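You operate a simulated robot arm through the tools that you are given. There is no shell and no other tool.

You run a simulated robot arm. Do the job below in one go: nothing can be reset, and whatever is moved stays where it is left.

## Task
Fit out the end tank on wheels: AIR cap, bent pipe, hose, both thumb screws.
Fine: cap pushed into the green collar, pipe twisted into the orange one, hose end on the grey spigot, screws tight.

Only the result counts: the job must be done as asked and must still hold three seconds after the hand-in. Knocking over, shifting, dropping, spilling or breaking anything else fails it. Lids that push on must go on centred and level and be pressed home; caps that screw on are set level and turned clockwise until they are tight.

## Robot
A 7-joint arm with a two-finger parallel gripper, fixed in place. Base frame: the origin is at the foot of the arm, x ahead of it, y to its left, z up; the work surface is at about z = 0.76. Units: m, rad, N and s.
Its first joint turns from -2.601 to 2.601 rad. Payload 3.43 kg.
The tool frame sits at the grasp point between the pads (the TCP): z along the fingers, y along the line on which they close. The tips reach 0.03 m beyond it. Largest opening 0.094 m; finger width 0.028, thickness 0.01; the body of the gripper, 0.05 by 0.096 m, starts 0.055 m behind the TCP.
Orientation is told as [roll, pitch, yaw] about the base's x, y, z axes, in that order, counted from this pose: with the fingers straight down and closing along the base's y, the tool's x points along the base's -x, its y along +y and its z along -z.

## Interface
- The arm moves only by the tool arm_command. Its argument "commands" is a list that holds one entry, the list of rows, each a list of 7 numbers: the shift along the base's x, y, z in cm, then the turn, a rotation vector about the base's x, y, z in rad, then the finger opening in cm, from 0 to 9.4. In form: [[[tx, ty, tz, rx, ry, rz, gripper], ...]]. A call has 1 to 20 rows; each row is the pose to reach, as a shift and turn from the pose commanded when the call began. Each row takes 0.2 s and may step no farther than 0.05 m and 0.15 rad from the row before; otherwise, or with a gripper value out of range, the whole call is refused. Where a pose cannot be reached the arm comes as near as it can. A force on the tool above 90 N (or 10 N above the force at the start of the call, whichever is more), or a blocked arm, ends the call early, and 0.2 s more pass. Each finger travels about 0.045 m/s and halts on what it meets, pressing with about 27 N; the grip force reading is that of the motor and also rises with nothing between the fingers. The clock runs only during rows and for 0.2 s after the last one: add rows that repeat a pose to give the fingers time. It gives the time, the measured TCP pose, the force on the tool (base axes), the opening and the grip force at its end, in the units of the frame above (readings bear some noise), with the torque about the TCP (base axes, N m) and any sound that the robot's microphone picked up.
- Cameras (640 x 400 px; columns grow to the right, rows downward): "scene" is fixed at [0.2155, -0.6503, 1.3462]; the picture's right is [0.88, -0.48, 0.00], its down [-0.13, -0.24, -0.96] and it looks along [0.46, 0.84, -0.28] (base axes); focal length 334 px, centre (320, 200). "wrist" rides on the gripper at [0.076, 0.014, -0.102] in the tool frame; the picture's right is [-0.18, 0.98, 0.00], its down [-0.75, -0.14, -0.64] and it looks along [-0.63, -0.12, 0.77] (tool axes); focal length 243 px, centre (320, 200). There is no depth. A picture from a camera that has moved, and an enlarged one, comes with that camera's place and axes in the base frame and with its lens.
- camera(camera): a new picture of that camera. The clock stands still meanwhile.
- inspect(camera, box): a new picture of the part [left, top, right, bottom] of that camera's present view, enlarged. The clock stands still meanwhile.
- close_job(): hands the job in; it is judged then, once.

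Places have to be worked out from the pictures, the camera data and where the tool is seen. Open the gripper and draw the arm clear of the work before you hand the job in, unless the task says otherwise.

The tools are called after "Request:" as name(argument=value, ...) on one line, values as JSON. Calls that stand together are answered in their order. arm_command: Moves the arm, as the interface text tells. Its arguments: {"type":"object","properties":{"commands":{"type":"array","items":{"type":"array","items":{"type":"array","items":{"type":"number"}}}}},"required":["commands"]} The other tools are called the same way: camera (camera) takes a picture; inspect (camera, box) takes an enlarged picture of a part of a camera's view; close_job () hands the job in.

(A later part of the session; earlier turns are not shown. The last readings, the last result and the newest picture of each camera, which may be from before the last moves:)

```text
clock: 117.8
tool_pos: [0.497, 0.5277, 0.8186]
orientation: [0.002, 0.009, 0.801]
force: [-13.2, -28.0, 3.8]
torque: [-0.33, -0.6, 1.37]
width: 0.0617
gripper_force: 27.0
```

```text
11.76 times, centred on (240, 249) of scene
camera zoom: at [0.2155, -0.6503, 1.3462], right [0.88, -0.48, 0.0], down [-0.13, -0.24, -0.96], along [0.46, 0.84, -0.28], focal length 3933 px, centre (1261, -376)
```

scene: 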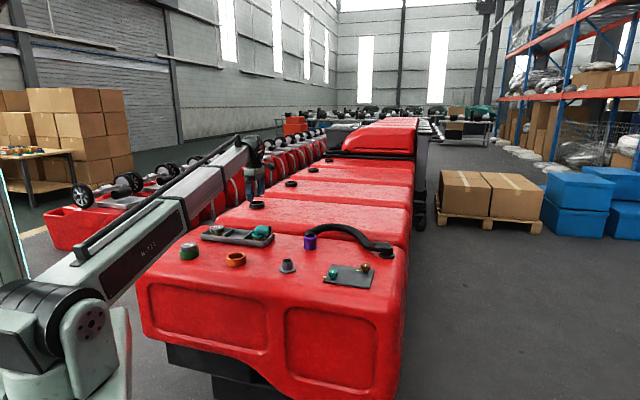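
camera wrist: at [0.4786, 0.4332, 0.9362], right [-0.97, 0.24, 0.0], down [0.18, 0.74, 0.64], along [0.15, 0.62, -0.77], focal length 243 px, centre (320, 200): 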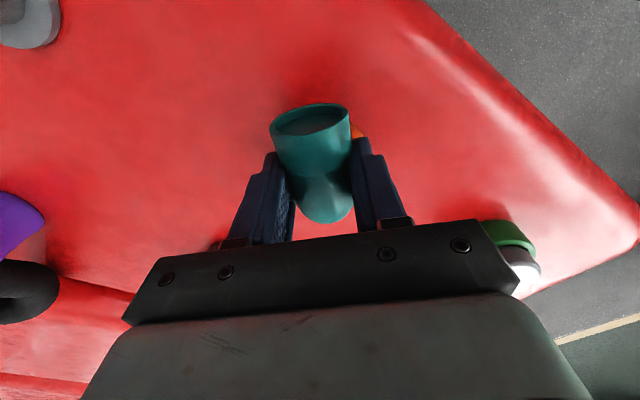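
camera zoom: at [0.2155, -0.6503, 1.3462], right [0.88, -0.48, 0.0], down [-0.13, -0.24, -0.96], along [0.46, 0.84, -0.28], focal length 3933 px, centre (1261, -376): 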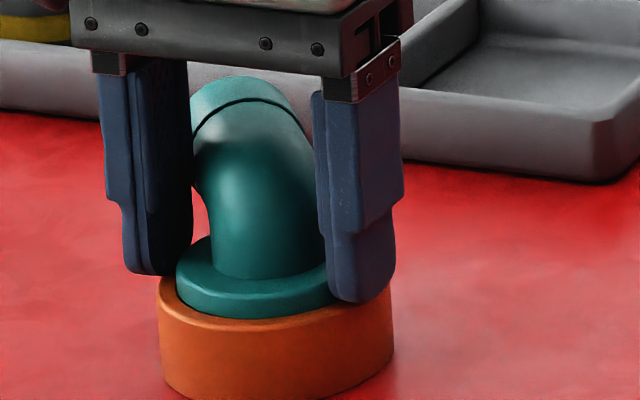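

Now there's real resistance: over 1 N·m while the pipe barely moved — the pads slipped on the flange. I open and reclose to relax, then do a tiny lift test to see whether it's locked in.

Request:
arm_command(commands=[[[0, 0, 0.1, 0, 0, 0, 7.0], [0, 0, 0.1, 0, 0, 0, 7.4], [0, 0, 0.1, 0, 0, 0, 7.4], [0, 0, 0.1, 0, 0, 0, 7.4]]])

Request:
inspect(camera="scene", box=[224, 232, 256, 266])

Request:
camera(camera="wrist")

```text
clock: 118.8
tool_pos: [0.5017, 0.531, 0.8202]
orientation: [0.003, -0.002, 0.801]
force: [-0.2, -0.2, 0.3]
torque: [0.03, 0.0, -0.01]
width: 0.0739
gripper_force: 0.0
```

```text
11.76 times, centred on (240, 249) of scene
camera zoom: at [0.2155, -0.6503, 1.3462], right [0.88, -0.48, 0.0], down [-0.13, -0.24, -0.96], along [0.46, 0.84, -0.28], focal length 3933 px, centre (1261, -376)
```

zoom: 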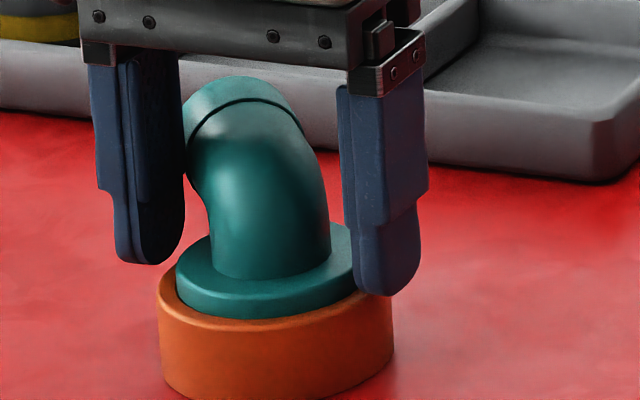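

```text
taken
camera wrist: at [0.4369, 0.4874, 0.9215], right [-0.58, 0.82, 0.0], down [0.63, 0.44, 0.64], along [0.52, 0.37, -0.77], focal length 243 px, centre (320, 200)
```

wrist: 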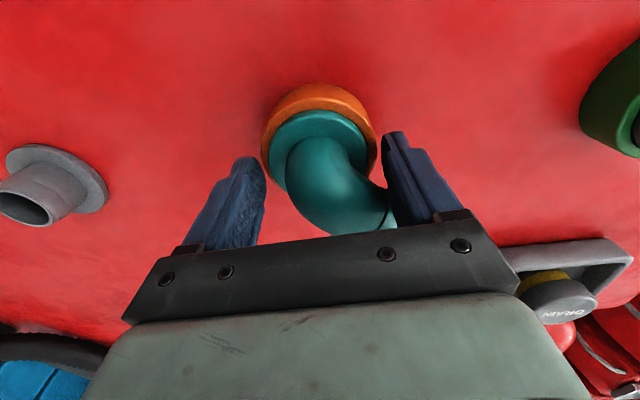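

The pipe itself didn't turn at all under >1 N·m: it's now resisting firmly. I realign to it, regrip the flange and do the small lift test.

Request:
arm_command(commands=[[[0, 0, 0, 0, 0, 0.14, 7.4], [0, 0, 0, 0, 0, 0.28, 7.4], [0, 0, 0, 0, 0, 0.42, 7.4], [0, 0, 0, 0, 0, 0.56, 7.4], [0, 0, 0, 0, 0, 0.7, 7.4], [0, 0, 0, 0, 0, 0.72, 6.4], [0, 0, 0, 0, 0, 0.72, 5.0], [0, 0, 0, 0, 0, 0.72, 5.0]]])

Request:
arm_command(commands=[[[0, 0, 0.1, 0, 0, 0, 5.0], [0, 0, 0.2, 0, 0, 0, 5.0]]])

Request:
inspect(camera="scene", box=[224, 232, 256, 266])

```text
clock: 120.6
tool_pos: [0.5021, 0.5304, 0.8187]
orientation: [-0.002, 0.001, 1.522]
force: [8.2, -0.7, 0.6]
torque: [-0.06, -0.37, 0.07]
width: 0.06
gripper_force: 27.2
```

```text
clock: 121.2
tool_pos: [0.5011, 0.5325, 0.821]
orientation: [0.004, 0.002, 1.52]
force: [8.3, -2.3, -20.8]
torque: [-0.05, -0.19, 0.0]
width: 0.0602
gripper_force: 27.1
```

```text
11.76 times, centred on (240, 249) of scene
camera zoom: at [0.2155, -0.6503, 1.3462], right [0.88, -0.48, 0.0], down [-0.13, -0.24, -0.96], along [0.46, 0.84, -0.28], focal length 3933 px, centre (1261, -376)
```

zoom: 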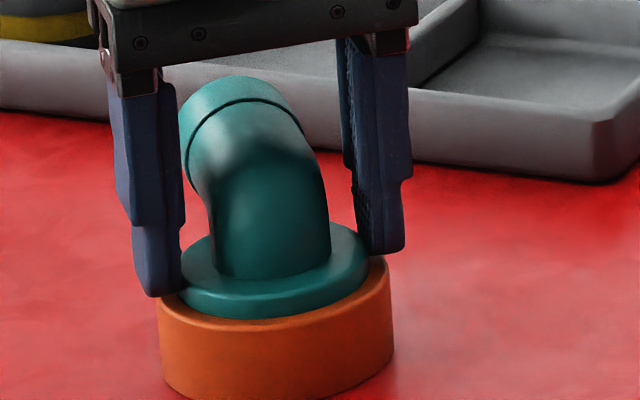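

The lift met -21 N: the pipe is now axially locked in the collar — tight. I unload, open, and rise clear.

Request:
arm_command(commands=[[[0, 0, 0, 0, 0, 0, 5.0], [0, 0, 0, 0, 0, 0, 7.0], [0, 0, 0, 0, 0, 0, 7.4], [0, 0, 0, 0, 0, 0, 7.4], [0, 0, 4, 0, 0, 0, 7.4], [0, 0, 8, 0, 0, 0, 7.4], [0, 0, 12, 0, 0, 0, 7.4], [0, 0, 12, 0, 0, 0, 7.4]]])

Request:
inspect(camera="scene", box=[170, 215, 290, 290])

Request:
camera(camera="wrist")

```text
clock: 123.0
tool_pos: [0.501, 0.5299, 0.9432]
orientation: [0.002, 0.0, 1.521]
force: [-0.4, 0.1, 1.1]
torque: [-0.01, -0.03, 0.0]
width: 0.0741
gripper_force: 0.0
```

```text
5.33 times, centred on (230, 252) of scene
camera zoom: at [0.2155, -0.6503, 1.3462], right [0.88, -0.48, 0.0], down [-0.13, -0.24, -0.96], along [0.46, 0.84, -0.28], focal length 1783 px, centre (800, -80)
```

zoom: 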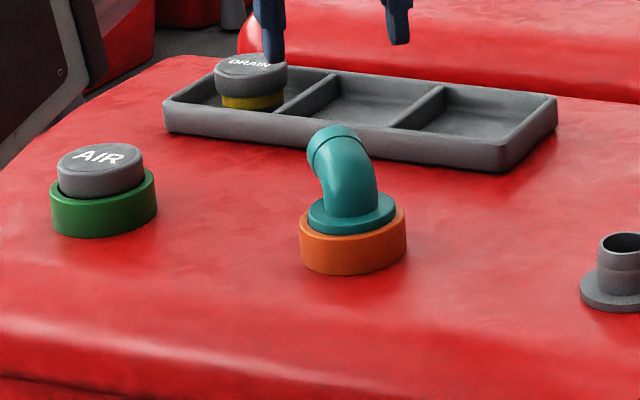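

```text
taken
camera wrist: at [0.4813, 0.4557, 1.0458], right [-0.97, 0.23, 0.0], down [0.18, 0.75, 0.64], along [0.15, 0.62, -0.77], focal length 243 px, centre (320, 200)
```

wrist: 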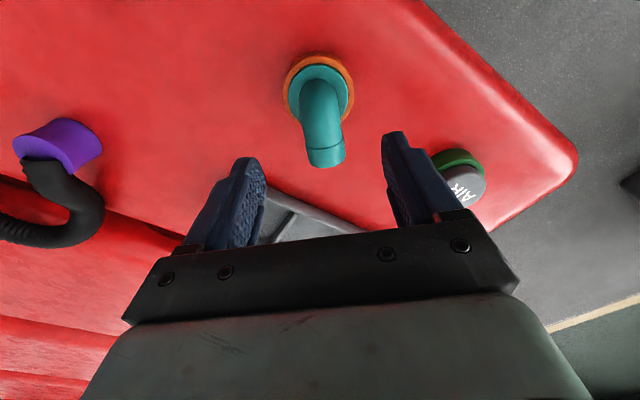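

The pipe is seated and locked. I'll give the AIR cap the same gentle pull check, so I move over it at a safe height.

Request:
arm_command(commands=[[[-3, 3, 0, 0, 0, 0, 7.4], [-6, 6, 0, 0, 0, 0, 7.4], [-9, 9, 0, 0, 0, 0, 7.4], [-12, 12, 0, 0, 0, 0, 7.4], [-15, 14.8, 0, 0, 0, 0, 7.4], [-15, 14.8, -4, 0, 0, 0, 7.4], [-15, 14.8, -7, 0, 0, 0, 7.4], [-15, 14.8, -7, 0, 0, 0, 7.4]]])

Request:
camera(camera="wrist")

Request:
inspect(camera="scene", box=[160, 215, 230, 270])

```text
clock: 124.8
tool_pos: [0.3518, 0.6826, 0.8691]
orientation: [0.004, 0.0, 1.52]
force: [-0.4, -0.2, -1.2]
torque: [-0.02, 0.04, 0.0]
width: 0.0738
gripper_force: 0.1
```

```text
taken
camera wrist: at [0.3329, 0.6092, 0.9716], right [-0.97, 0.23, 0.0], down [0.18, 0.75, 0.64], along [0.15, 0.62, -0.77], focal length 243 px, centre (320, 200)
```

wrist: 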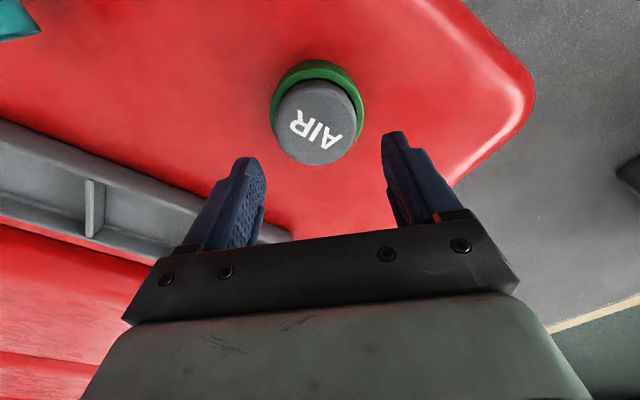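

```text
7.27 times, centred on (195, 242) of scene
camera zoom: at [0.2155, -0.6503, 1.3462], right [0.88, -0.48, 0.0], down [-0.13, -0.24, -0.96], along [0.46, 0.84, -0.28], focal length 2431 px, centre (1229, -109)
```

zoom: 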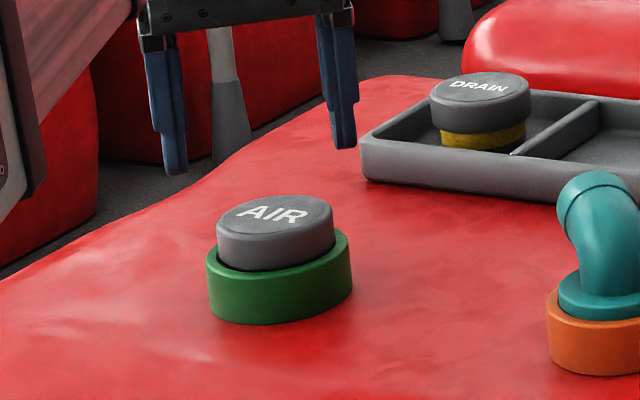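

I shift -5 mm in y to centre on the cap, lower to TCP z≈0.8235 (tips just above the rim) and grip the head.

Request:
arm_command(commands=[[[0, -0.5, -1.5, 0, 0, 0, 7.2], [0, -0.5, -3, 0, 0, 0, 7.2], [0, -0.5, -4.2, 0, 0, 0, 7.2], [0, -0.5, -4.55, 0, 0, 0, 7.2], [0, -0.5, -4.55, 0, 0, 0, 6.2], [0, -0.5, -4.55, 0, 0, 0, 5.0], [0, -0.5, -4.55, 0, 0, 0, 5.0]]])

Request:
arm_command(commands=[[[0, 0, 0.1, 0, 0, 0, 5.0], [0, 0, 0.15, 0, 0, 0, 5.0]]])

Request:
inspect(camera="scene", box=[172, 230, 206, 265])

```text
clock: 126.4
tool_pos: [0.3537, 0.6744, 0.8252]
orientation: [0.0, -0.001, 1.52]
force: [16.0, -0.4, 0.8]
torque: [-0.06, -0.74, -0.1]
width: 0.0577
gripper_force: 27.7
```

```text
clock: 127.0
tool_pos: [0.3507, 0.6743, 0.8267]
orientation: [0.004, 0.0, 1.52]
force: [9.2, 2.3, -17.4]
torque: [0.08, -0.37, -0.08]
width: 0.0583
gripper_force: 26.8
```

```text
11.43 times, centred on (189, 248) of scene
camera zoom: at [0.2155, -0.6503, 1.3462], right [0.88, -0.48, 0.0], down [-0.13, -0.24, -0.96], along [0.46, 0.84, -0.28], focal length 3820 px, centre (1817, -343)
```

zoom: 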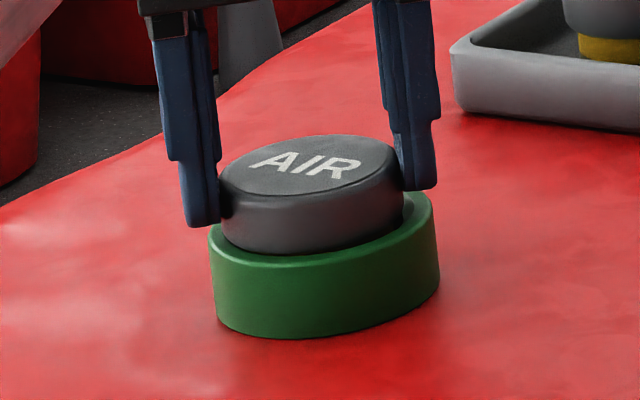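

The cap also resists pulling (-17 N), so it's latched. The grip pulled it slightly sideways; I lower back, release and check its centring.

Request:
arm_command(commands=[[[0, 0, -0.15, 0, 0, 0, 5.0], [0, 0, -0.15, 0, 0, 0, 6.6], [0, 0, -0.15, 0, 0, 0, 7.2], [0, 0, -0.15, 0, 0, 0, 7.2], [0, 0, 3, 0, 0, 0, 7.2], [0, 0, 7, 0, 0, 0, 7.2], [0, 0, 7, 0, 0, 0, 7.2]]])

Request:
inspect(camera="scene", box=[172, 230, 206, 265])

Request:
inspect(camera="wrist", box=[250, 30, 390, 170])

```text
clock: 128.6
tool_pos: [0.3507, 0.6735, 0.8988]
orientation: [0.003, -0.001, 1.521]
force: [-0.4, 0.0, -1.0]
torque: [-0.01, 0.0, 0.0]
width: 0.0719
gripper_force: 0.0
```

```text
11.43 times, centred on (189, 248) of scene
camera zoom: at [0.2155, -0.6503, 1.3462], right [0.88, -0.48, 0.0], down [-0.13, -0.24, -0.96], along [0.46, 0.84, -0.28], focal length 3820 px, centre (1817, -343)
```

zoom: 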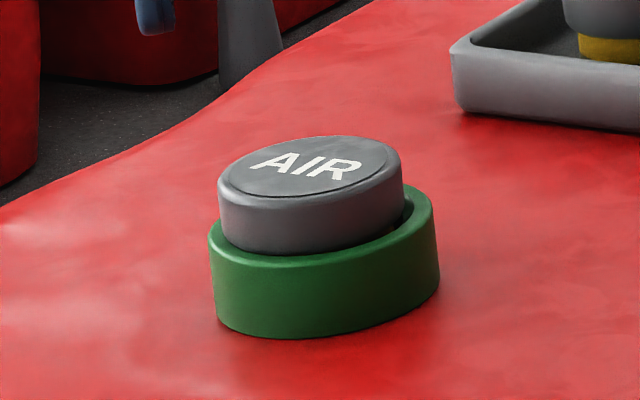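

```text
2.86 times, centred on (320, 100) of wrist
camera zoom: at [0.332, 0.5995, 1.0003], right [-0.97, 0.23, 0.0], down [0.18, 0.75, 0.64], along [0.15, 0.62, -0.77], focal length 693 px, centre (320, 486)
```

zoom: 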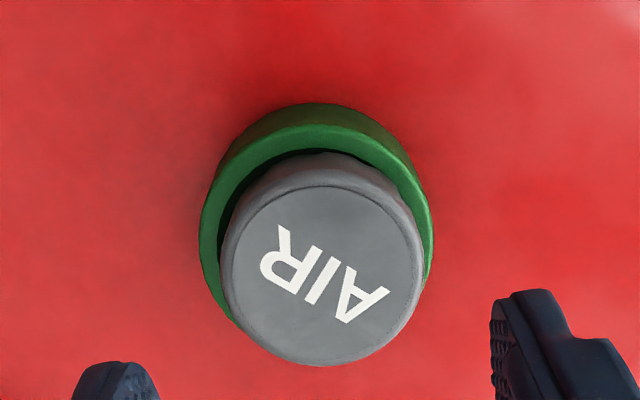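

Within its clearance the cap now sits about 2 mm toward -x of the collar centre. I regrip it exactly where it is and nudge it back toward the centre.

Request:
arm_command(commands=[[[0, 0.58, -3, 0, 0, 0, 7.2], [0, 0.58, -6, 0, 0, 0, 7.2], [0, 0.58, -7.35, 0, 0, 0, 7.2], [0, 0.58, -7.35, 0, 0, 0, 6.2], [0, 0.58, -7.35, 0, 0, 0, 5.0], [0, 0.58, -7.35, 0, 0, 0, 5.0]]])

Request:
arm_command(commands=[[[0.1, 0, 0, 0, 0, 0, 5.0], [0.2, 0, 0, 0, 0, 0, 5.0], [0.2, 0, 0, 0, 0, 0, 5.0]]])

Request:
inspect(camera="scene", box=[172, 230, 206, 265])

```text
clock: 130.0
tool_pos: [0.3506, 0.6809, 0.8255]
orientation: [0.002, -0.001, 1.519]
force: [14.6, -1.7, 0.2]
torque: [-0.04, -0.73, -0.05]
width: 0.058
gripper_force: 26.7
```

```text
clock: 130.8
tool_pos: [0.3514, 0.6807, 0.8245]
orientation: [0.003, 0.0, 1.521]
force: [-0.7, -2.9, 16.3]
torque: [-0.15, -0.1, -0.16]
width: 0.0581
gripper_force: 27.0
```

```text
11.43 times, centred on (189, 248) of scene
camera zoom: at [0.2155, -0.6503, 1.3462], right [0.88, -0.48, 0.0], down [-0.13, -0.24, -0.96], along [0.46, 0.84, -0.28], focal length 3820 px, centre (1817, -343)
```

zoom: 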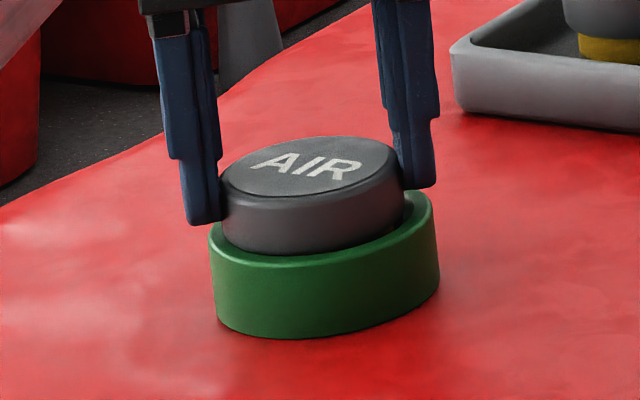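

Now neutral; the cap hasn't moved yet. I move +2.5 mm further in x to draw it to the centre.

Request:
arm_command(commands=[[[0.1, -0.03, 0.05, 0, 0, 0, 5.0], [0.2, -0.06, 0.05, 0, 0, 0, 5.0], [0.25, -0.08, 0.05, 0, 0, 0, 5.0], [0.25, -0.08, 0.05, 0, 0, 0, 5.0]]])

Request:
inspect(camera="scene", box=[172, 230, 206, 265])

```text
clock: 131.8
tool_pos: [0.3526, 0.6798, 0.8246]
orientation: [0.01, -0.003, 1.521]
force: [-33.4, 3.7, 12.1]
torque: [0.01, 1.07, -0.2]
width: 0.058
gripper_force: 27.1
```

```text
11.43 times, centred on (189, 248) of scene
camera zoom: at [0.2155, -0.6503, 1.3462], right [0.88, -0.48, 0.0], down [-0.13, -0.24, -0.96], along [0.46, 0.84, -0.28], focal length 3820 px, centre (1817, -343)
```

zoom: 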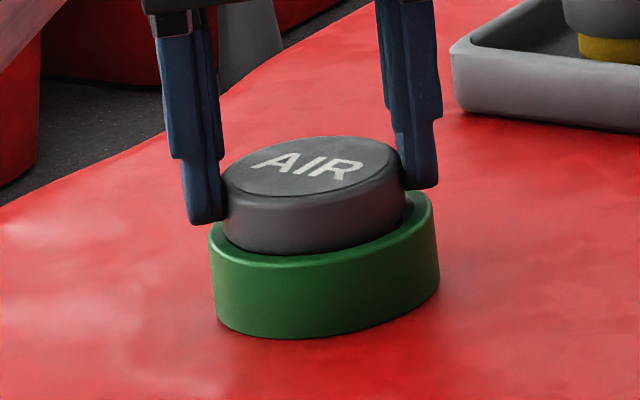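

The cap is held firmly (33 N sideways for half a millimetre). I add a slight lift while keeping the sideways pull, the way it moved before.

Request:
arm_command(commands=[[[0, 0, 0.12, 0, 0, 0, 5.0], [0, 0, 0.22, 0, 0, 0, 5.0], [0, 0, 0.22, 0, 0, 0, 5.0]]])

Request:
inspect(camera="scene", box=[172, 230, 206, 265])

```text
clock: 132.6
tool_pos: [0.3552, 0.68, 0.827]
orientation: [0.002, -0.001, 1.519]
force: [-12.6, 3.3, -5.0]
torque: [0.18, 0.66, 0.02]
width: 0.0575
gripper_force: 26.9
```

```text
11.43 times, centred on (189, 248) of scene
camera zoom: at [0.2155, -0.6503, 1.3462], right [0.88, -0.48, 0.0], down [-0.13, -0.24, -0.96], along [0.46, 0.84, -0.28], focal length 3820 px, centre (1817, -343)
```

zoom: 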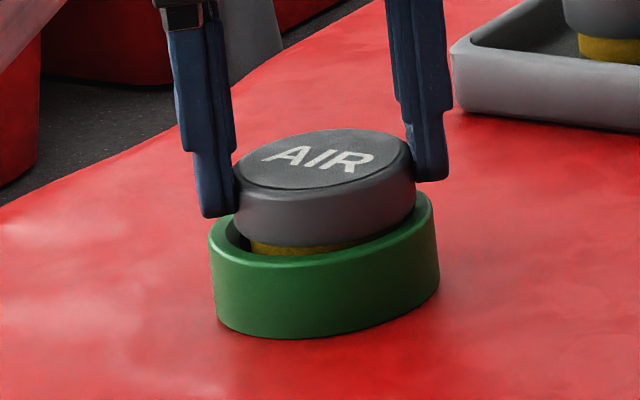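

It came up a couple of mm and moved right (now ~3 mm too far). I recentre by (-2.2, +1) mm and push it back down, then will press it home again.

Request:
arm_command(commands=[[[-0.1, 0.05, 0, 0, 0, 0, 5.0], [-0.22, 0.1, 0, 0, 0, 0, 5.0], [-0.22, 0.1, 0, 0, 0, 0, 5.0]]])

Request:
inspect(camera="scene", box=[172, 230, 206, 265])

Request:
inspect(camera="wrist", box=[240, 60, 400, 220])

```text
clock: 133.4
tool_pos: [0.3546, 0.6795, 0.826]
orientation: [0.002, 0.0, 1.519]
force: [1.2, 0.6, -1.0]
torque: [0.0, -0.01, 0.01]
width: 0.0583
gripper_force: 27.0
```

```text
11.43 times, centred on (189, 248) of scene
camera zoom: at [0.2155, -0.6503, 1.3462], right [0.88, -0.48, 0.0], down [-0.13, -0.24, -0.96], along [0.46, 0.84, -0.28], focal length 3820 px, centre (1817, -343)
```

zoom: 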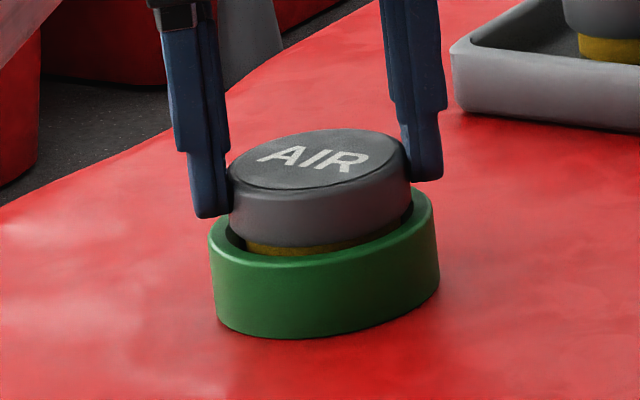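

```text
2.50 times, centred on (320, 140) of wrist
camera zoom: at [0.335, 0.6058, 0.9289], right [-0.97, 0.23, 0.0], down [0.18, 0.75, 0.64], along [0.15, 0.62, -0.77], focal length 606 px, centre (320, 350)
```

zoom: 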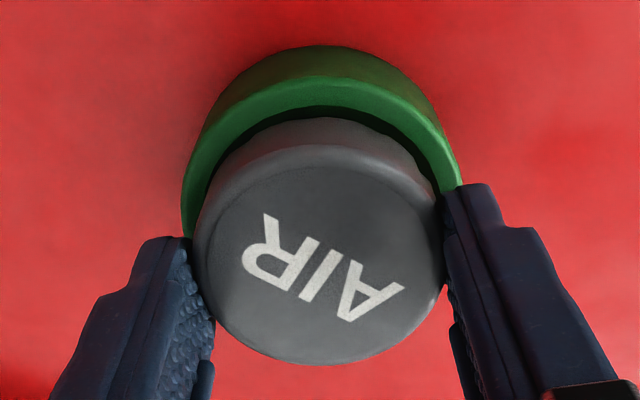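

Unloaded now; about 1 mm correction is left. I shift (-1.1, -0.7) mm and push down to the seat.

Request:
arm_command(commands=[[[-0.11, -0.07, 0, 0, 0, 0, 5.0], [-0.11, -0.07, -0.15, 0, 0, 0, 5.0], [-0.11, -0.07, -0.3, 0, 0, 0, 5.0], [-0.11, -0.07, -0.4, 0, 0, 0, 5.0], [-0.11, -0.07, -0.4, 0, 0, 0, 5.0]]])

Request:
inspect(camera="scene", box=[172, 230, 206, 265])

```text
clock: 134.6
tool_pos: [0.3511, 0.6781, 0.8238]
orientation: [0.001, -0.001, 1.519]
force: [0.8, 1.8, 17.8]
torque: [0.12, -0.13, -0.09]
width: 0.0581
gripper_force: 26.9
```

```text
11.43 times, centred on (189, 248) of scene
camera zoom: at [0.2155, -0.6503, 1.3462], right [0.88, -0.48, 0.0], down [-0.13, -0.24, -0.96], along [0.46, 0.84, -0.28], focal length 3820 px, centre (1817, -343)
```

zoom: 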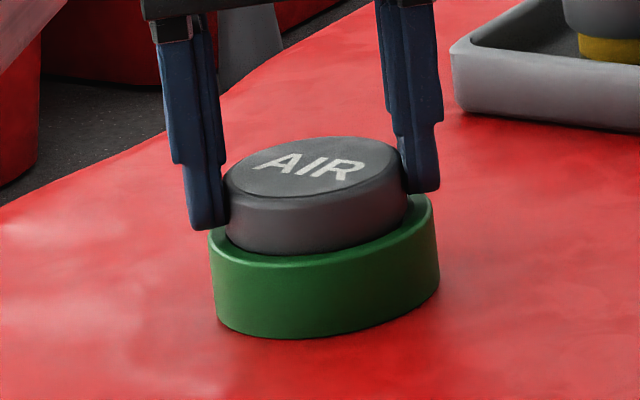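

Seated with no side load and centred within a millimetre. I release without dragging and then press it home from above.

Request:
arm_command(commands=[[[0, 0, 0.12, 0, 0, 0, 5.6], [0, 0, 0.12, 0, 0, 0, 7.2], [0, 0, 0.12, 0, 0, 0, 7.4], [0, 0, 2, 0, 0, 0, 7.4], [0, 0, 5.0, 0, 0, 0, 7.4], [0, 0, 5.0, 0, 0, 0, 2.0], [0, 0, 5.0, 0, 0, 0, 0], [0, 0, 5.0, 0, 0, 0, 0], [0, 0, 5.0, 0, 0, 0, 0]]])

Request:
inspect(camera="scene", box=[172, 230, 206, 265])

Request:
inspect(camera="wrist", box=[250, 40, 390, 180])

```text
clock: 136.6
tool_pos: [0.3524, 0.6796, 0.8726]
orientation: [0.001, 0.0, 1.519]
force: [0.8, -0.1, -0.9]
torque: [0.0, 0.04, 0.01]
width: 0.0
gripper_force: 10.8
```

```text
11.43 times, centred on (189, 248) of scene
camera zoom: at [0.2155, -0.6503, 1.3462], right [0.88, -0.48, 0.0], down [-0.13, -0.24, -0.96], along [0.46, 0.84, -0.28], focal length 3820 px, centre (1817, -343)
```

zoom: 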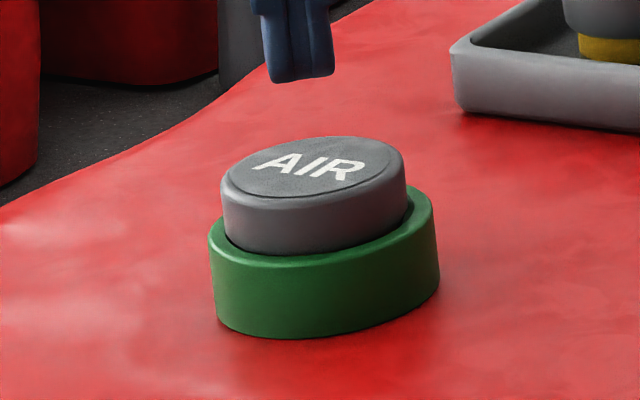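

```text
2.86 times, centred on (320, 110) of wrist
camera zoom: at [0.3337, 0.6049, 0.974], right [-0.97, 0.23, 0.0], down [0.18, 0.75, 0.64], along [0.15, 0.62, -0.77], focal length 693 px, centre (320, 457)
```

zoom: 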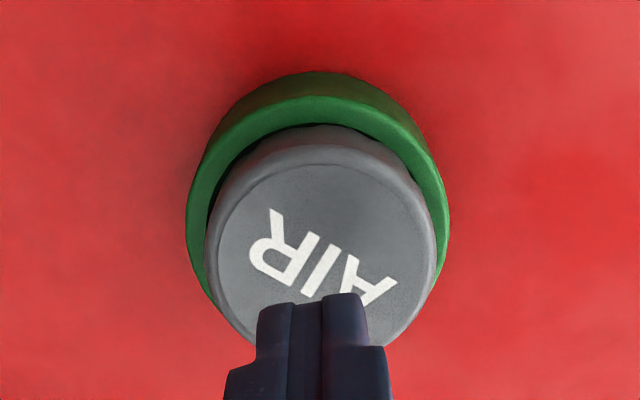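

Cap centred to about 1 mm. I press it firmly home with closed fingers again.

Request:
arm_command(commands=[[[0, 0, -1.5, 0, 0, 0, 0], [0, 0, -2.8, 0, 0, 0, 0], [0, 0, -3.3, 0, 0, 0, 0], [0, 0, -3.5, 0, 0, 0, 0], [0, 0, -3.65, 0, 0, 0, 0], [0, 0, -3.8, 0, 0, 0, 0], [0, 0, -3.9, 0, 0, 0, 0], [0, 0, -4.0, 0, 0, 0, 0]]])

Request:
arm_command(commands=[[[0, 0, 3, 0, 0, 0, 0], [0, 0, 8, 0, 0, 0, 2], [0, 0, 11, 0, 0, 0, 5], [0, 0, 11, 0, 0, 0, 7]]])

Request:
inspect(camera="scene", box=[172, 230, 206, 265])

Request:
camera(camera="wrist")

```text
clock: 138.4
tool_pos: [0.3522, 0.6794, 0.8385]
orientation: [0.003, -0.005, 1.521]
force: [-3.7, -6.3, 30.7]
torque: [-0.36, 0.15, 0.0]
width: 0.0
gripper_force: 26.7
stopped in row 8: the force on the tool passed its limit at 96 N (the readings are from after the stop); the commanded pose is now the measured one
```

```text
clock: 139.4
tool_pos: [0.356, 0.6816, 0.9465]
orientation: [0.002, -0.005, 1.519]
force: [-0.7, -0.1, 0.2]
torque: [0.01, 0.05, 0.02]
width: 0.066
gripper_force: 0.1
```

```text
11.43 times, centred on (189, 248) of scene
camera zoom: at [0.2155, -0.6503, 1.3462], right [0.88, -0.48, 0.0], down [-0.13, -0.24, -0.96], along [0.46, 0.84, -0.28], focal length 3820 px, centre (1817, -343)
```

zoom: 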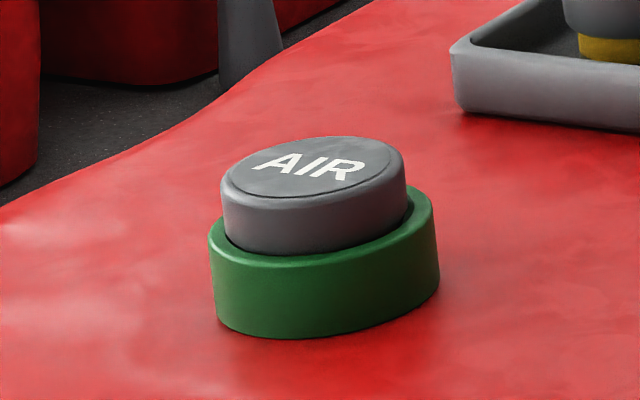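

```text
taken
camera wrist: at [0.3371, 0.6069, 1.0475], right [-0.97, 0.23, 0.0], down [0.18, 0.74, 0.65], along [0.15, 0.63, -0.76], focal length 243 px, centre (320, 200)
```

wrist: 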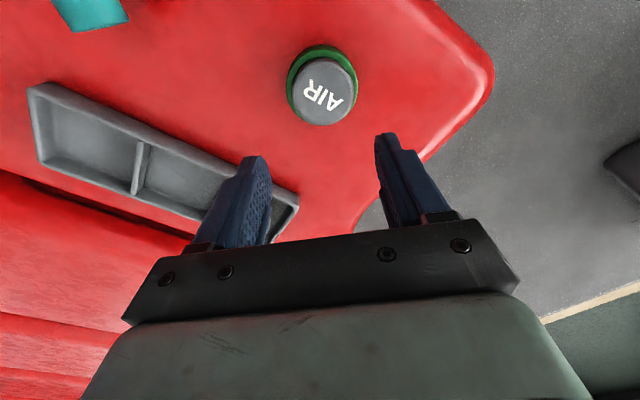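

The cap is home again at the same height. Now the screws: I travel at safe height toward the screw plate, turning the wrist back to yaw 0 for a good view.

Request:
arm_command(commands=[[[2, -2, 2.5, 0, 0.005, -0.1, 7], [5, -5, 2.5, 0, 0.005, -0.2, 7], [8, -8, 2.5, 0, 0.005, -0.3, 7], [11, -11, 2.5, 0, 0.005, -0.4, 7], [14, -14, 2.5, 0, 0.005, -0.5, 7], [17, -17, 2.5, 0, 0.005, -0.6, 7], [20, -20, 2.5, 0, 0.005, -0.7, 7], [23, -23, 2.5, 0, 0.005, -0.8, 7], [26, -26, 2.5, 0, 0.005, -0.9, 7], [29, -29, 2.5, 0, 0.005, -1.0, 7], [32, -32, 2.5, 0, 0.005, -1.1, 7], [35, -35, 2.5, 0, 0.005, -1.2, 7], [38, -38, 2.5, 0, 0.005, -1.3, 7], [41, -41, 2.5, 0, 0.005, -1.4, 7], [43, -43, 2.5, 0, 0.005, -1.519, 7], [43, -43, 2.5, 0, 0.005, -1.519, 7]]])

Request:
camera(camera="wrist")

Request:
camera(camera="scene")

```text
clock: 142.8
tool_pos: [0.782, 0.2488, 0.9744]
orientation: [0.002, -0.001, -0.001]
force: [0.0, 0.2, -0.6]
torque: [0.03, 0.0, -0.01]
width: 0.07
gripper_force: 0.1
```

```text
taken
camera wrist: at [0.7042, 0.2646, 1.0754], right [0.18, 0.98, 0.0], down [0.75, -0.14, 0.64], along [0.63, -0.11, -0.77], focal length 243 px, centre (320, 200)
```

wrist: 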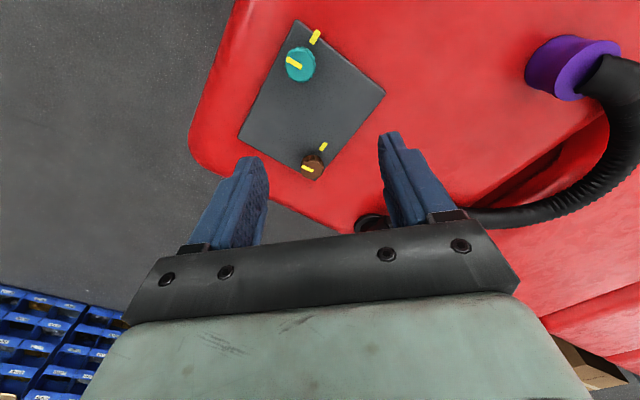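

```text
taken
```

scene: 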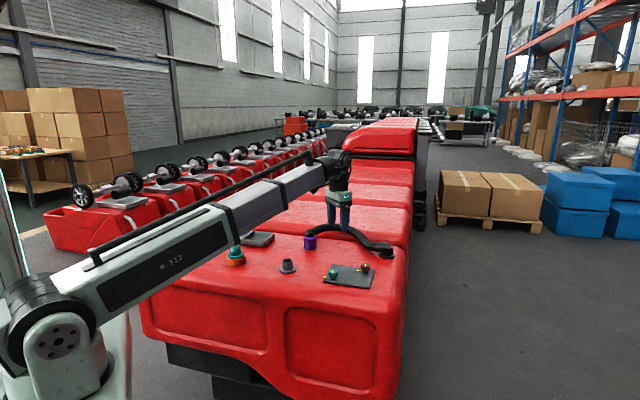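

I zoom on the plate with the two thumb screws and their yellow marks.

Request:
inspect(camera="wrist", box=[230, 10, 400, 190])

Request:
inspect(camera="scene", box=[318, 256, 378, 292])

```text
2.22 times, centred on (315, 100) of wrist
camera zoom: at [0.7042, 0.2646, 1.0754], right [0.18, 0.98, 0.0], down [0.75, -0.14, 0.64], along [0.63, -0.11, -0.77], focal length 539 px, centre (331, 422)
```

zoom: 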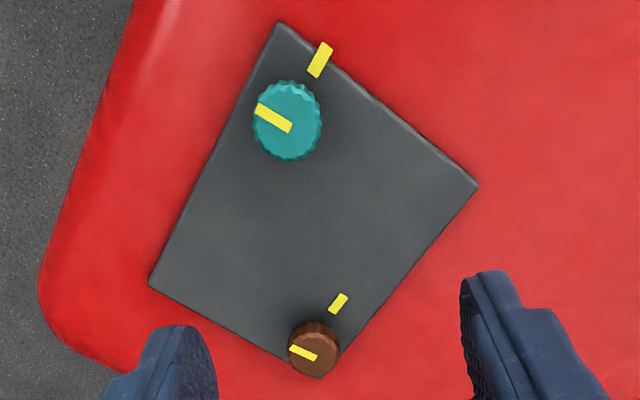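

```text
10.67 times, centred on (348, 274) of scene
camera zoom: at [0.2155, -0.6503, 1.3462], right [0.88, -0.48, 0.0], down [-0.13, -0.24, -0.96], along [0.46, 0.84, -0.28], focal length 3566 px, centre (21, -589)
```

zoom: 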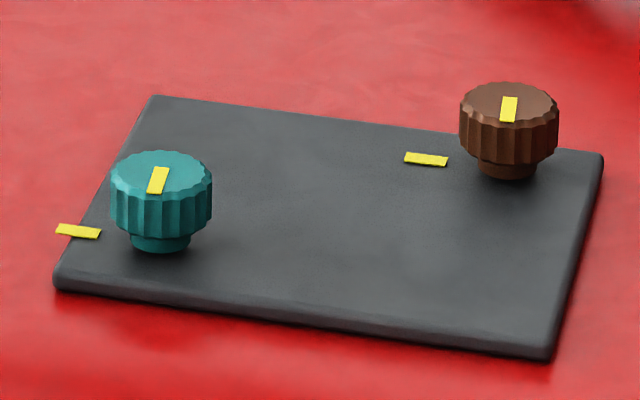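

The teal screw is at about (0.755, 0.2345) and the brown at (0.884, 0.221), knob tops z≈0.787; each pointer is ~90° counter-clockwise of its plate mark. I turn the wrist to yaw 1.7 (room to turn clockwise) and move above the teal knob.

Request:
arm_command(commands=[[[-0.3, -0.2, 0, 0, 0, 0.142, 6], [-0.6, -0.4, 0, 0, 0, 0.284, 6], [-0.9, -0.6, 0, 0, 0, 0.426, 6], [-1.2, -0.8, 0, 0, 0, 0.568, 6], [-1.5, -1.0, 0, 0, 0, 0.71, 6], [-1.8, -1.2, 0, 0, 0, 0.852, 6], [-2.1, -1.4, 0, 0, 0, 0.994, 6], [-2.4, -1.4, -1, 0, 0, 1.136, 6], [-2.7, -1.4, -3, 0, 0, 1.278, 6], [-2.7, -1.4, -5, 0, 0, 1.42, 6], [-2.7, -1.4, -7, 0, 0, 1.562, 6], [-2.7, -1.4, -7, 0, 0, 1.7, 6], [-2.7, -1.4, -7, 0, 0, 1.7, 6]]])

Request:
camera(camera="wrist")

Request:
inspect(camera="scene", box=[308, 230, 388, 292])

```text
clock: 145.6
tool_pos: [0.7572, 0.235, 0.9019]
orientation: [0.004, 0.0, 1.705]
force: [0.4, -0.2, 0.3]
torque: [0.03, 0.03, 0.04]
width: 0.0601
gripper_force: 0.1
```

```text
taken
camera wrist: at [0.7518, 0.1591, 1.0038], right [-1.0, 0.05, 0.0], down [0.04, 0.76, 0.64], along [0.03, 0.64, -0.77], focal length 243 px, centre (320, 200)
```

wrist: 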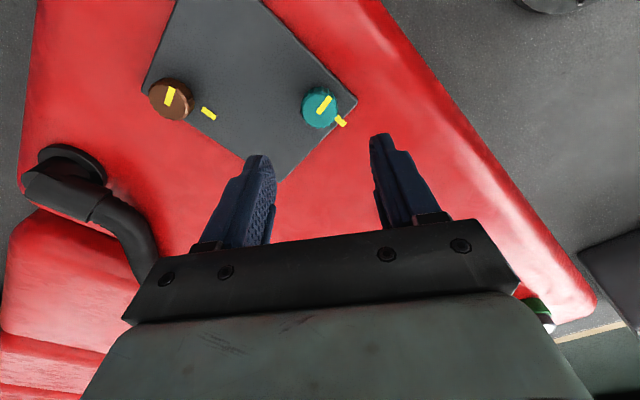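

```text
6.45 times, centred on (348, 261) of scene
camera zoom: at [0.2155, -0.6503, 1.3462], right [0.88, -0.48, 0.0], down [-0.13, -0.24, -0.96], along [0.46, 0.84, -0.28], focal length 2157 px, centre (139, -194)
```

zoom: 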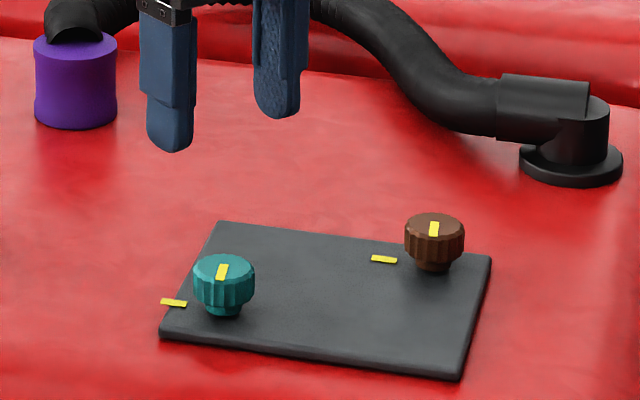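

Request:
inspect(camera="wrist", box=[260, 60, 400, 160])

```text
4.00 times, centred on (330, 110) of wrist
camera zoom: at [0.7518, 0.1591, 1.0038], right [-1.0, 0.05, 0.0], down [0.04, 0.76, 0.64], along [0.03, 0.64, -0.77], focal length 970 px, centre (280, 560)
```

zoom: 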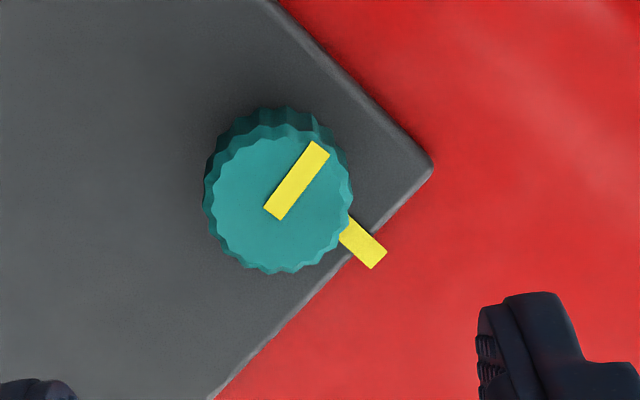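

The TCP is centred over the teal knob (within 1 mm); clockwise 90° will bring the pointer to the mark. I descend with 5.5 cm opening to just above grip height and check clearance.

Request:
arm_command(commands=[[[0, 0, -3, 0, 0, 0, 5.5], [0, 0, -6, 0, 0, 0, 5.5], [0, 0, -8, 0, 0, 0, 5.5], [0, 0, -8.8, 0, 0, 0, 5.5], [0, 0, -8.8, 0, 0, 0, 5.5]]])

Request:
inspect(camera="scene", box=[313, 250, 373, 292])

Request:
inspect(camera="wrist", box=[240, 80, 400, 220])

```text
clock: 146.8
tool_pos: [0.7578, 0.2363, 0.8142]
orientation: [0.003, -0.003, 1.703]
force: [-0.1, 0.1, -0.2]
torque: [0.03, -0.03, -0.02]
width: 0.0548
gripper_force: 0.1
```

```text
9.52 times, centred on (343, 271) of scene
camera zoom: at [0.2155, -0.6503, 1.3462], right [0.88, -0.48, 0.0], down [-0.13, -0.24, -0.96], along [0.46, 0.84, -0.28], focal length 3184 px, centre (101, -476)
```

zoom: 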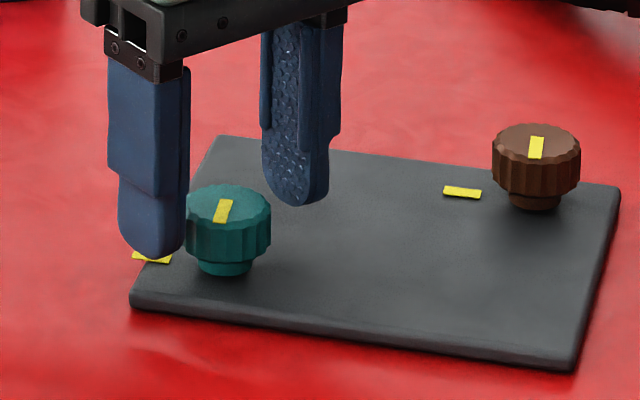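

```text
2.86 times, centred on (320, 150) of wrist
camera zoom: at [0.7529, 0.1607, 0.916], right [-1.0, 0.05, 0.0], down [0.04, 0.76, 0.64], along [0.03, 0.64, -0.77], focal length 693 px, centre (320, 343)
```

zoom: 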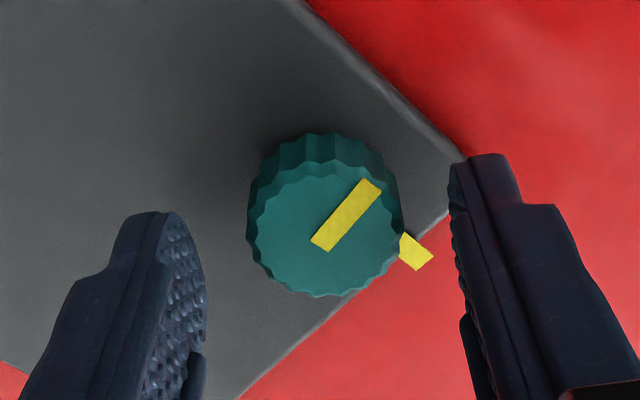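

Centred well. I lower another 8 mm, shift 1.5 mm, and close on the teal knob.

Request:
arm_command(commands=[[[-0.15, 0, -0.4, 0, 0, 0, 5.5], [-0.15, 0, -0.8, 0, 0, 0, 5.5], [-0.15, 0, -0.8, 0, 0, 0, 4.0], [-0.15, 0, -0.8, 0, 0, 0, 2.6], [-0.15, 0, -0.8, 0, 0, 0, 2.4], [-0.15, 0, -0.8, 0, 0, 0, 2.4]]])

Request:
inspect(camera="scene", box=[313, 250, 373, 292])

```text
clock: 148.2
tool_pos: [0.7568, 0.2343, 0.8051]
orientation: [0.004, 0.0, 1.703]
force: [1.4, -1.1, -0.2]
torque: [0.06, -0.13, 0.01]
width: 0.0303
gripper_force: 44.8
```

```text
9.52 times, centred on (343, 271) of scene
camera zoom: at [0.2155, -0.6503, 1.3462], right [0.88, -0.48, 0.0], down [-0.13, -0.24, -0.96], along [0.46, 0.84, -0.28], focal length 3184 px, centre (101, -476)
```

zoom: 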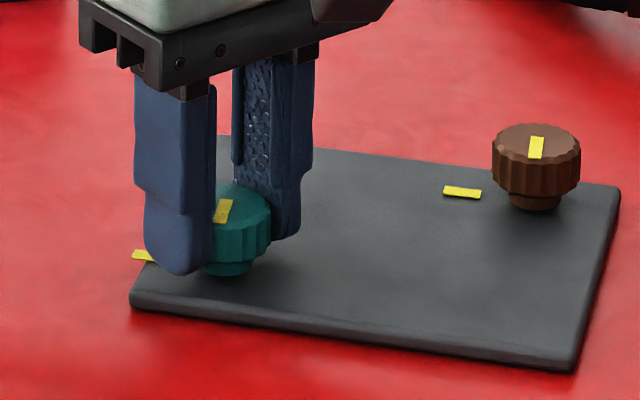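

Gripped at 3.0 cm with small side forces. I turn it clockwise 0.6 rad and watch the torque.

Request:
arm_command(commands=[[[0, 0, 0, 0, 0, -0.12, 2.4], [0, 0, 0, 0, 0, -0.24, 2.4], [0, 0, 0, 0, 0, -0.36, 2.4], [0, 0, 0, 0, 0, -0.48, 2.4], [0, 0, 0, 0, 0, -0.6, 2.4]]])

Request:
inspect(camera="scene", box=[313, 250, 373, 292])

Request:
arm_command(commands=[[[0, 0, 0, 0, 0, -0.12, 2.4], [0, 0, 0, 0, 0, -0.24, 2.4], [0, 0, 0, 0, 0, -0.36, 2.4], [0, 0, 0, 0, 0, -0.48, 2.4], [0, 0, 0, 0, 0, -0.6, 2.4]]])

Request:
inspect(camera="scene", box=[313, 250, 373, 292])

```text
clock: 149.4
tool_pos: [0.7567, 0.235, 0.8037]
orientation: [-0.001, 0.001, 1.097]
force: [25.9, -23.5, -3.9]
torque: [0.31, -0.71, 0.07]
width: 0.0301
gripper_force: 45.3
```

```text
9.52 times, centred on (343, 271) of scene
camera zoom: at [0.2155, -0.6503, 1.3462], right [0.88, -0.48, 0.0], down [-0.13, -0.24, -0.96], along [0.46, 0.84, -0.28], focal length 3184 px, centre (101, -476)
```

zoom: 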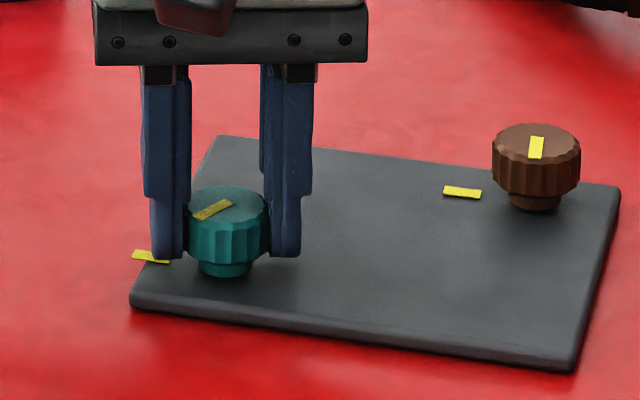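

```text
clock: 150.6
tool_pos: [0.7577, 0.2338, 0.8051]
orientation: [-0.002, -0.006, 0.498]
force: [40.6, -22.3, -23.6]
torque: [-0.25, -0.42, 0.11]
width: 0.03
gripper_force: 44.6
```

```text
9.52 times, centred on (343, 271) of scene
camera zoom: at [0.2155, -0.6503, 1.3462], right [0.88, -0.48, 0.0], down [-0.13, -0.24, -0.96], along [0.46, 0.84, -0.28], focal length 3184 px, centre (101, -476)
```

zoom: 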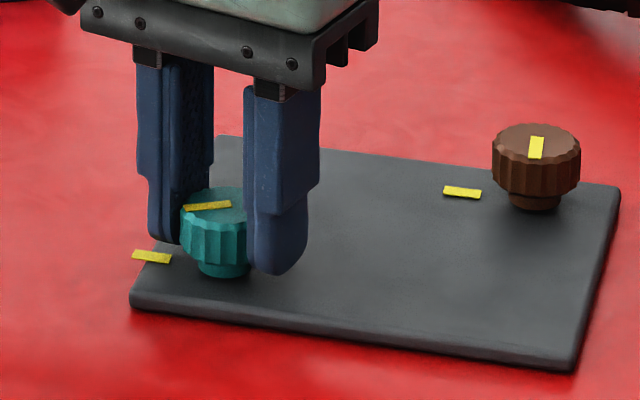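

The knob follows (pointer now pointing left), but side forces grew because the axis is ~3.7 mm off along the pads. I relieve by (+3.5, -1.9) mm and 1.5 mm down before continuing.

Request:
arm_command(commands=[[[0.18, -0.1, -0.08, 0, 0, 0, 2.4], [0.35, -0.19, -0.15, 0, 0, 0, 2.4], [0.35, -0.19, -0.15, 0, 0, 0, 2.4]]])

Request:
inspect(camera="wrist", box=[240, 80, 400, 220])

```text
clock: 151.4
tool_pos: [0.7585, 0.2346, 0.8049]
orientation: [0.002, -0.004, 0.501]
force: [17.3, -9.7, -6.1]
torque: [0.1, -1.49, 0.04]
width: 0.0301
gripper_force: 45.2
```

```text
2.86 times, centred on (320, 150) of wrist
camera zoom: at [0.6829, 0.2113, 0.9056], right [-0.31, 0.95, 0.0], down [0.73, 0.24, 0.64], along [0.61, 0.2, -0.76], focal length 693 px, centre (320, 343)
```

zoom: 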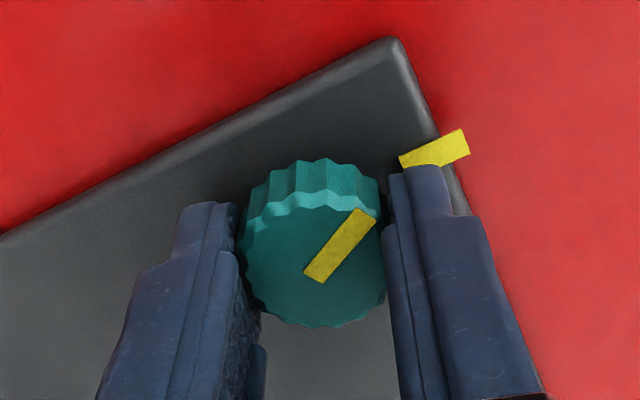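

The knob has followed all the way and now needs roughly 20–30° more. There's residual stress in the grip, so I open, recentre and regrip.

Request:
arm_command(commands=[[[0, 0, 0, 0, 0, 0, 4.5], [0, 0, 0, 0, 0, 0, 5.5], [0, 0, 0, 0, 0, 0, 5.5], [0, 0, 0, 0, 0, 0, 5.5]]])

Request:
inspect(camera="wrist", box=[240, 80, 400, 220])

Request:
inspect(camera="scene", box=[313, 250, 373, 292])

```text
clock: 152.4
tool_pos: [0.7563, 0.2338, 0.8051]
orientation: [0.005, -0.003, 0.501]
force: [1.2, -0.3, 0.3]
torque: [-0.01, -0.02, 0.0]
width: 0.0549
gripper_force: 0.0
```

```text
2.86 times, centred on (320, 150) of wrist
camera zoom: at [0.6828, 0.2112, 0.9059], right [-0.31, 0.95, 0.0], down [0.73, 0.24, 0.64], along [0.61, 0.2, -0.77], focal length 693 px, centre (320, 343)
```

zoom: 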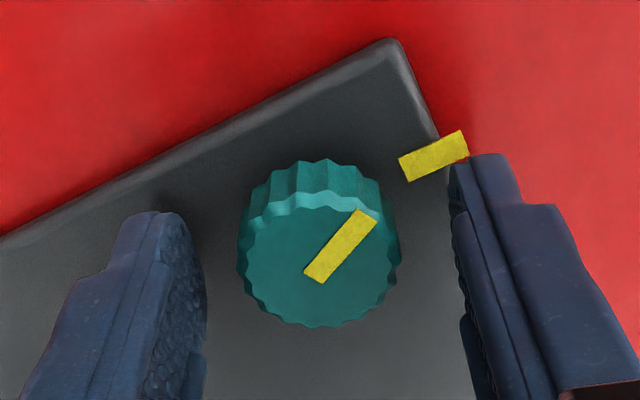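

```text
9.52 times, centred on (343, 271) of scene
camera zoom: at [0.2155, -0.6503, 1.3462], right [0.88, -0.48, 0.0], down [-0.13, -0.24, -0.96], along [0.46, 0.84, -0.28], focal length 3184 px, centre (101, -476)
```

zoom: 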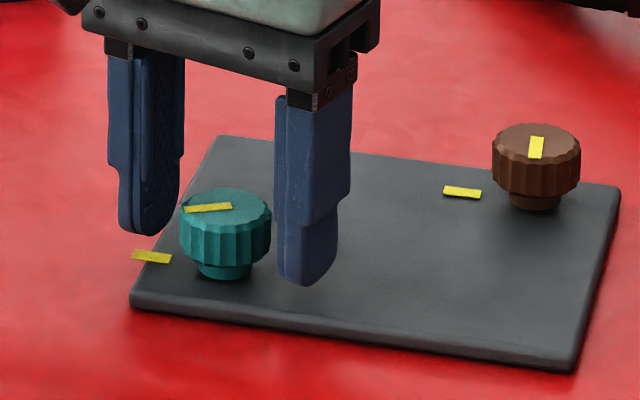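

Now well centred over the knob. I close again and continue clockwise in smaller steps.

Request:
arm_command(commands=[[[0, 0, 0, 0, 0, 0, 4.0], [0, 0, 0, 0, 0, 0, 2.4], [0, 0, 0, 0, 0, 0, 2.4], [0, 0, 0, 0, 0, -0.1, 2.4], [0, 0, 0, 0, 0, -0.2, 2.4], [0, 0, 0, 0, 0, -0.3, 2.4]]])

Request:
inspect(camera="wrist", box=[240, 80, 400, 220])

Request:
inspect(camera="scene", box=[313, 250, 373, 292])

```text
clock: 153.8
tool_pos: [0.7577, 0.233, 0.8037]
orientation: [0.003, -0.003, 0.199]
force: [-4.1, -8.5, -1.4]
torque: [-0.22, -0.09, 0.03]
width: 0.0302
gripper_force: 44.8
```

```text
2.86 times, centred on (320, 150) of wrist
camera zoom: at [0.6791, 0.234, 0.9057], right [-0.01, 1.0, 0.0], down [0.77, 0.01, 0.64], along [0.64, 0.01, -0.77], focal length 693 px, centre (320, 343)
```

zoom: 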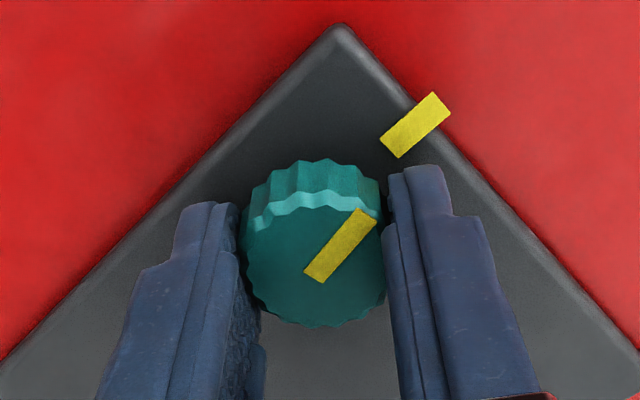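

```text
9.52 times, centred on (343, 271) of scene
camera zoom: at [0.2155, -0.6503, 1.3462], right [0.88, -0.48, 0.0], down [-0.13, -0.24, -0.96], along [0.46, 0.84, -0.28], focal length 3184 px, centre (101, -476)
```

zoom: 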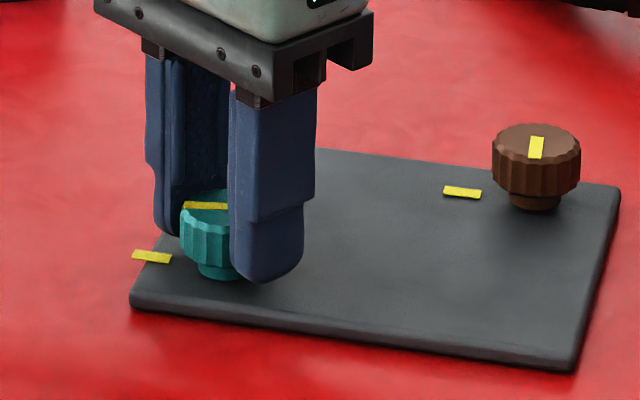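

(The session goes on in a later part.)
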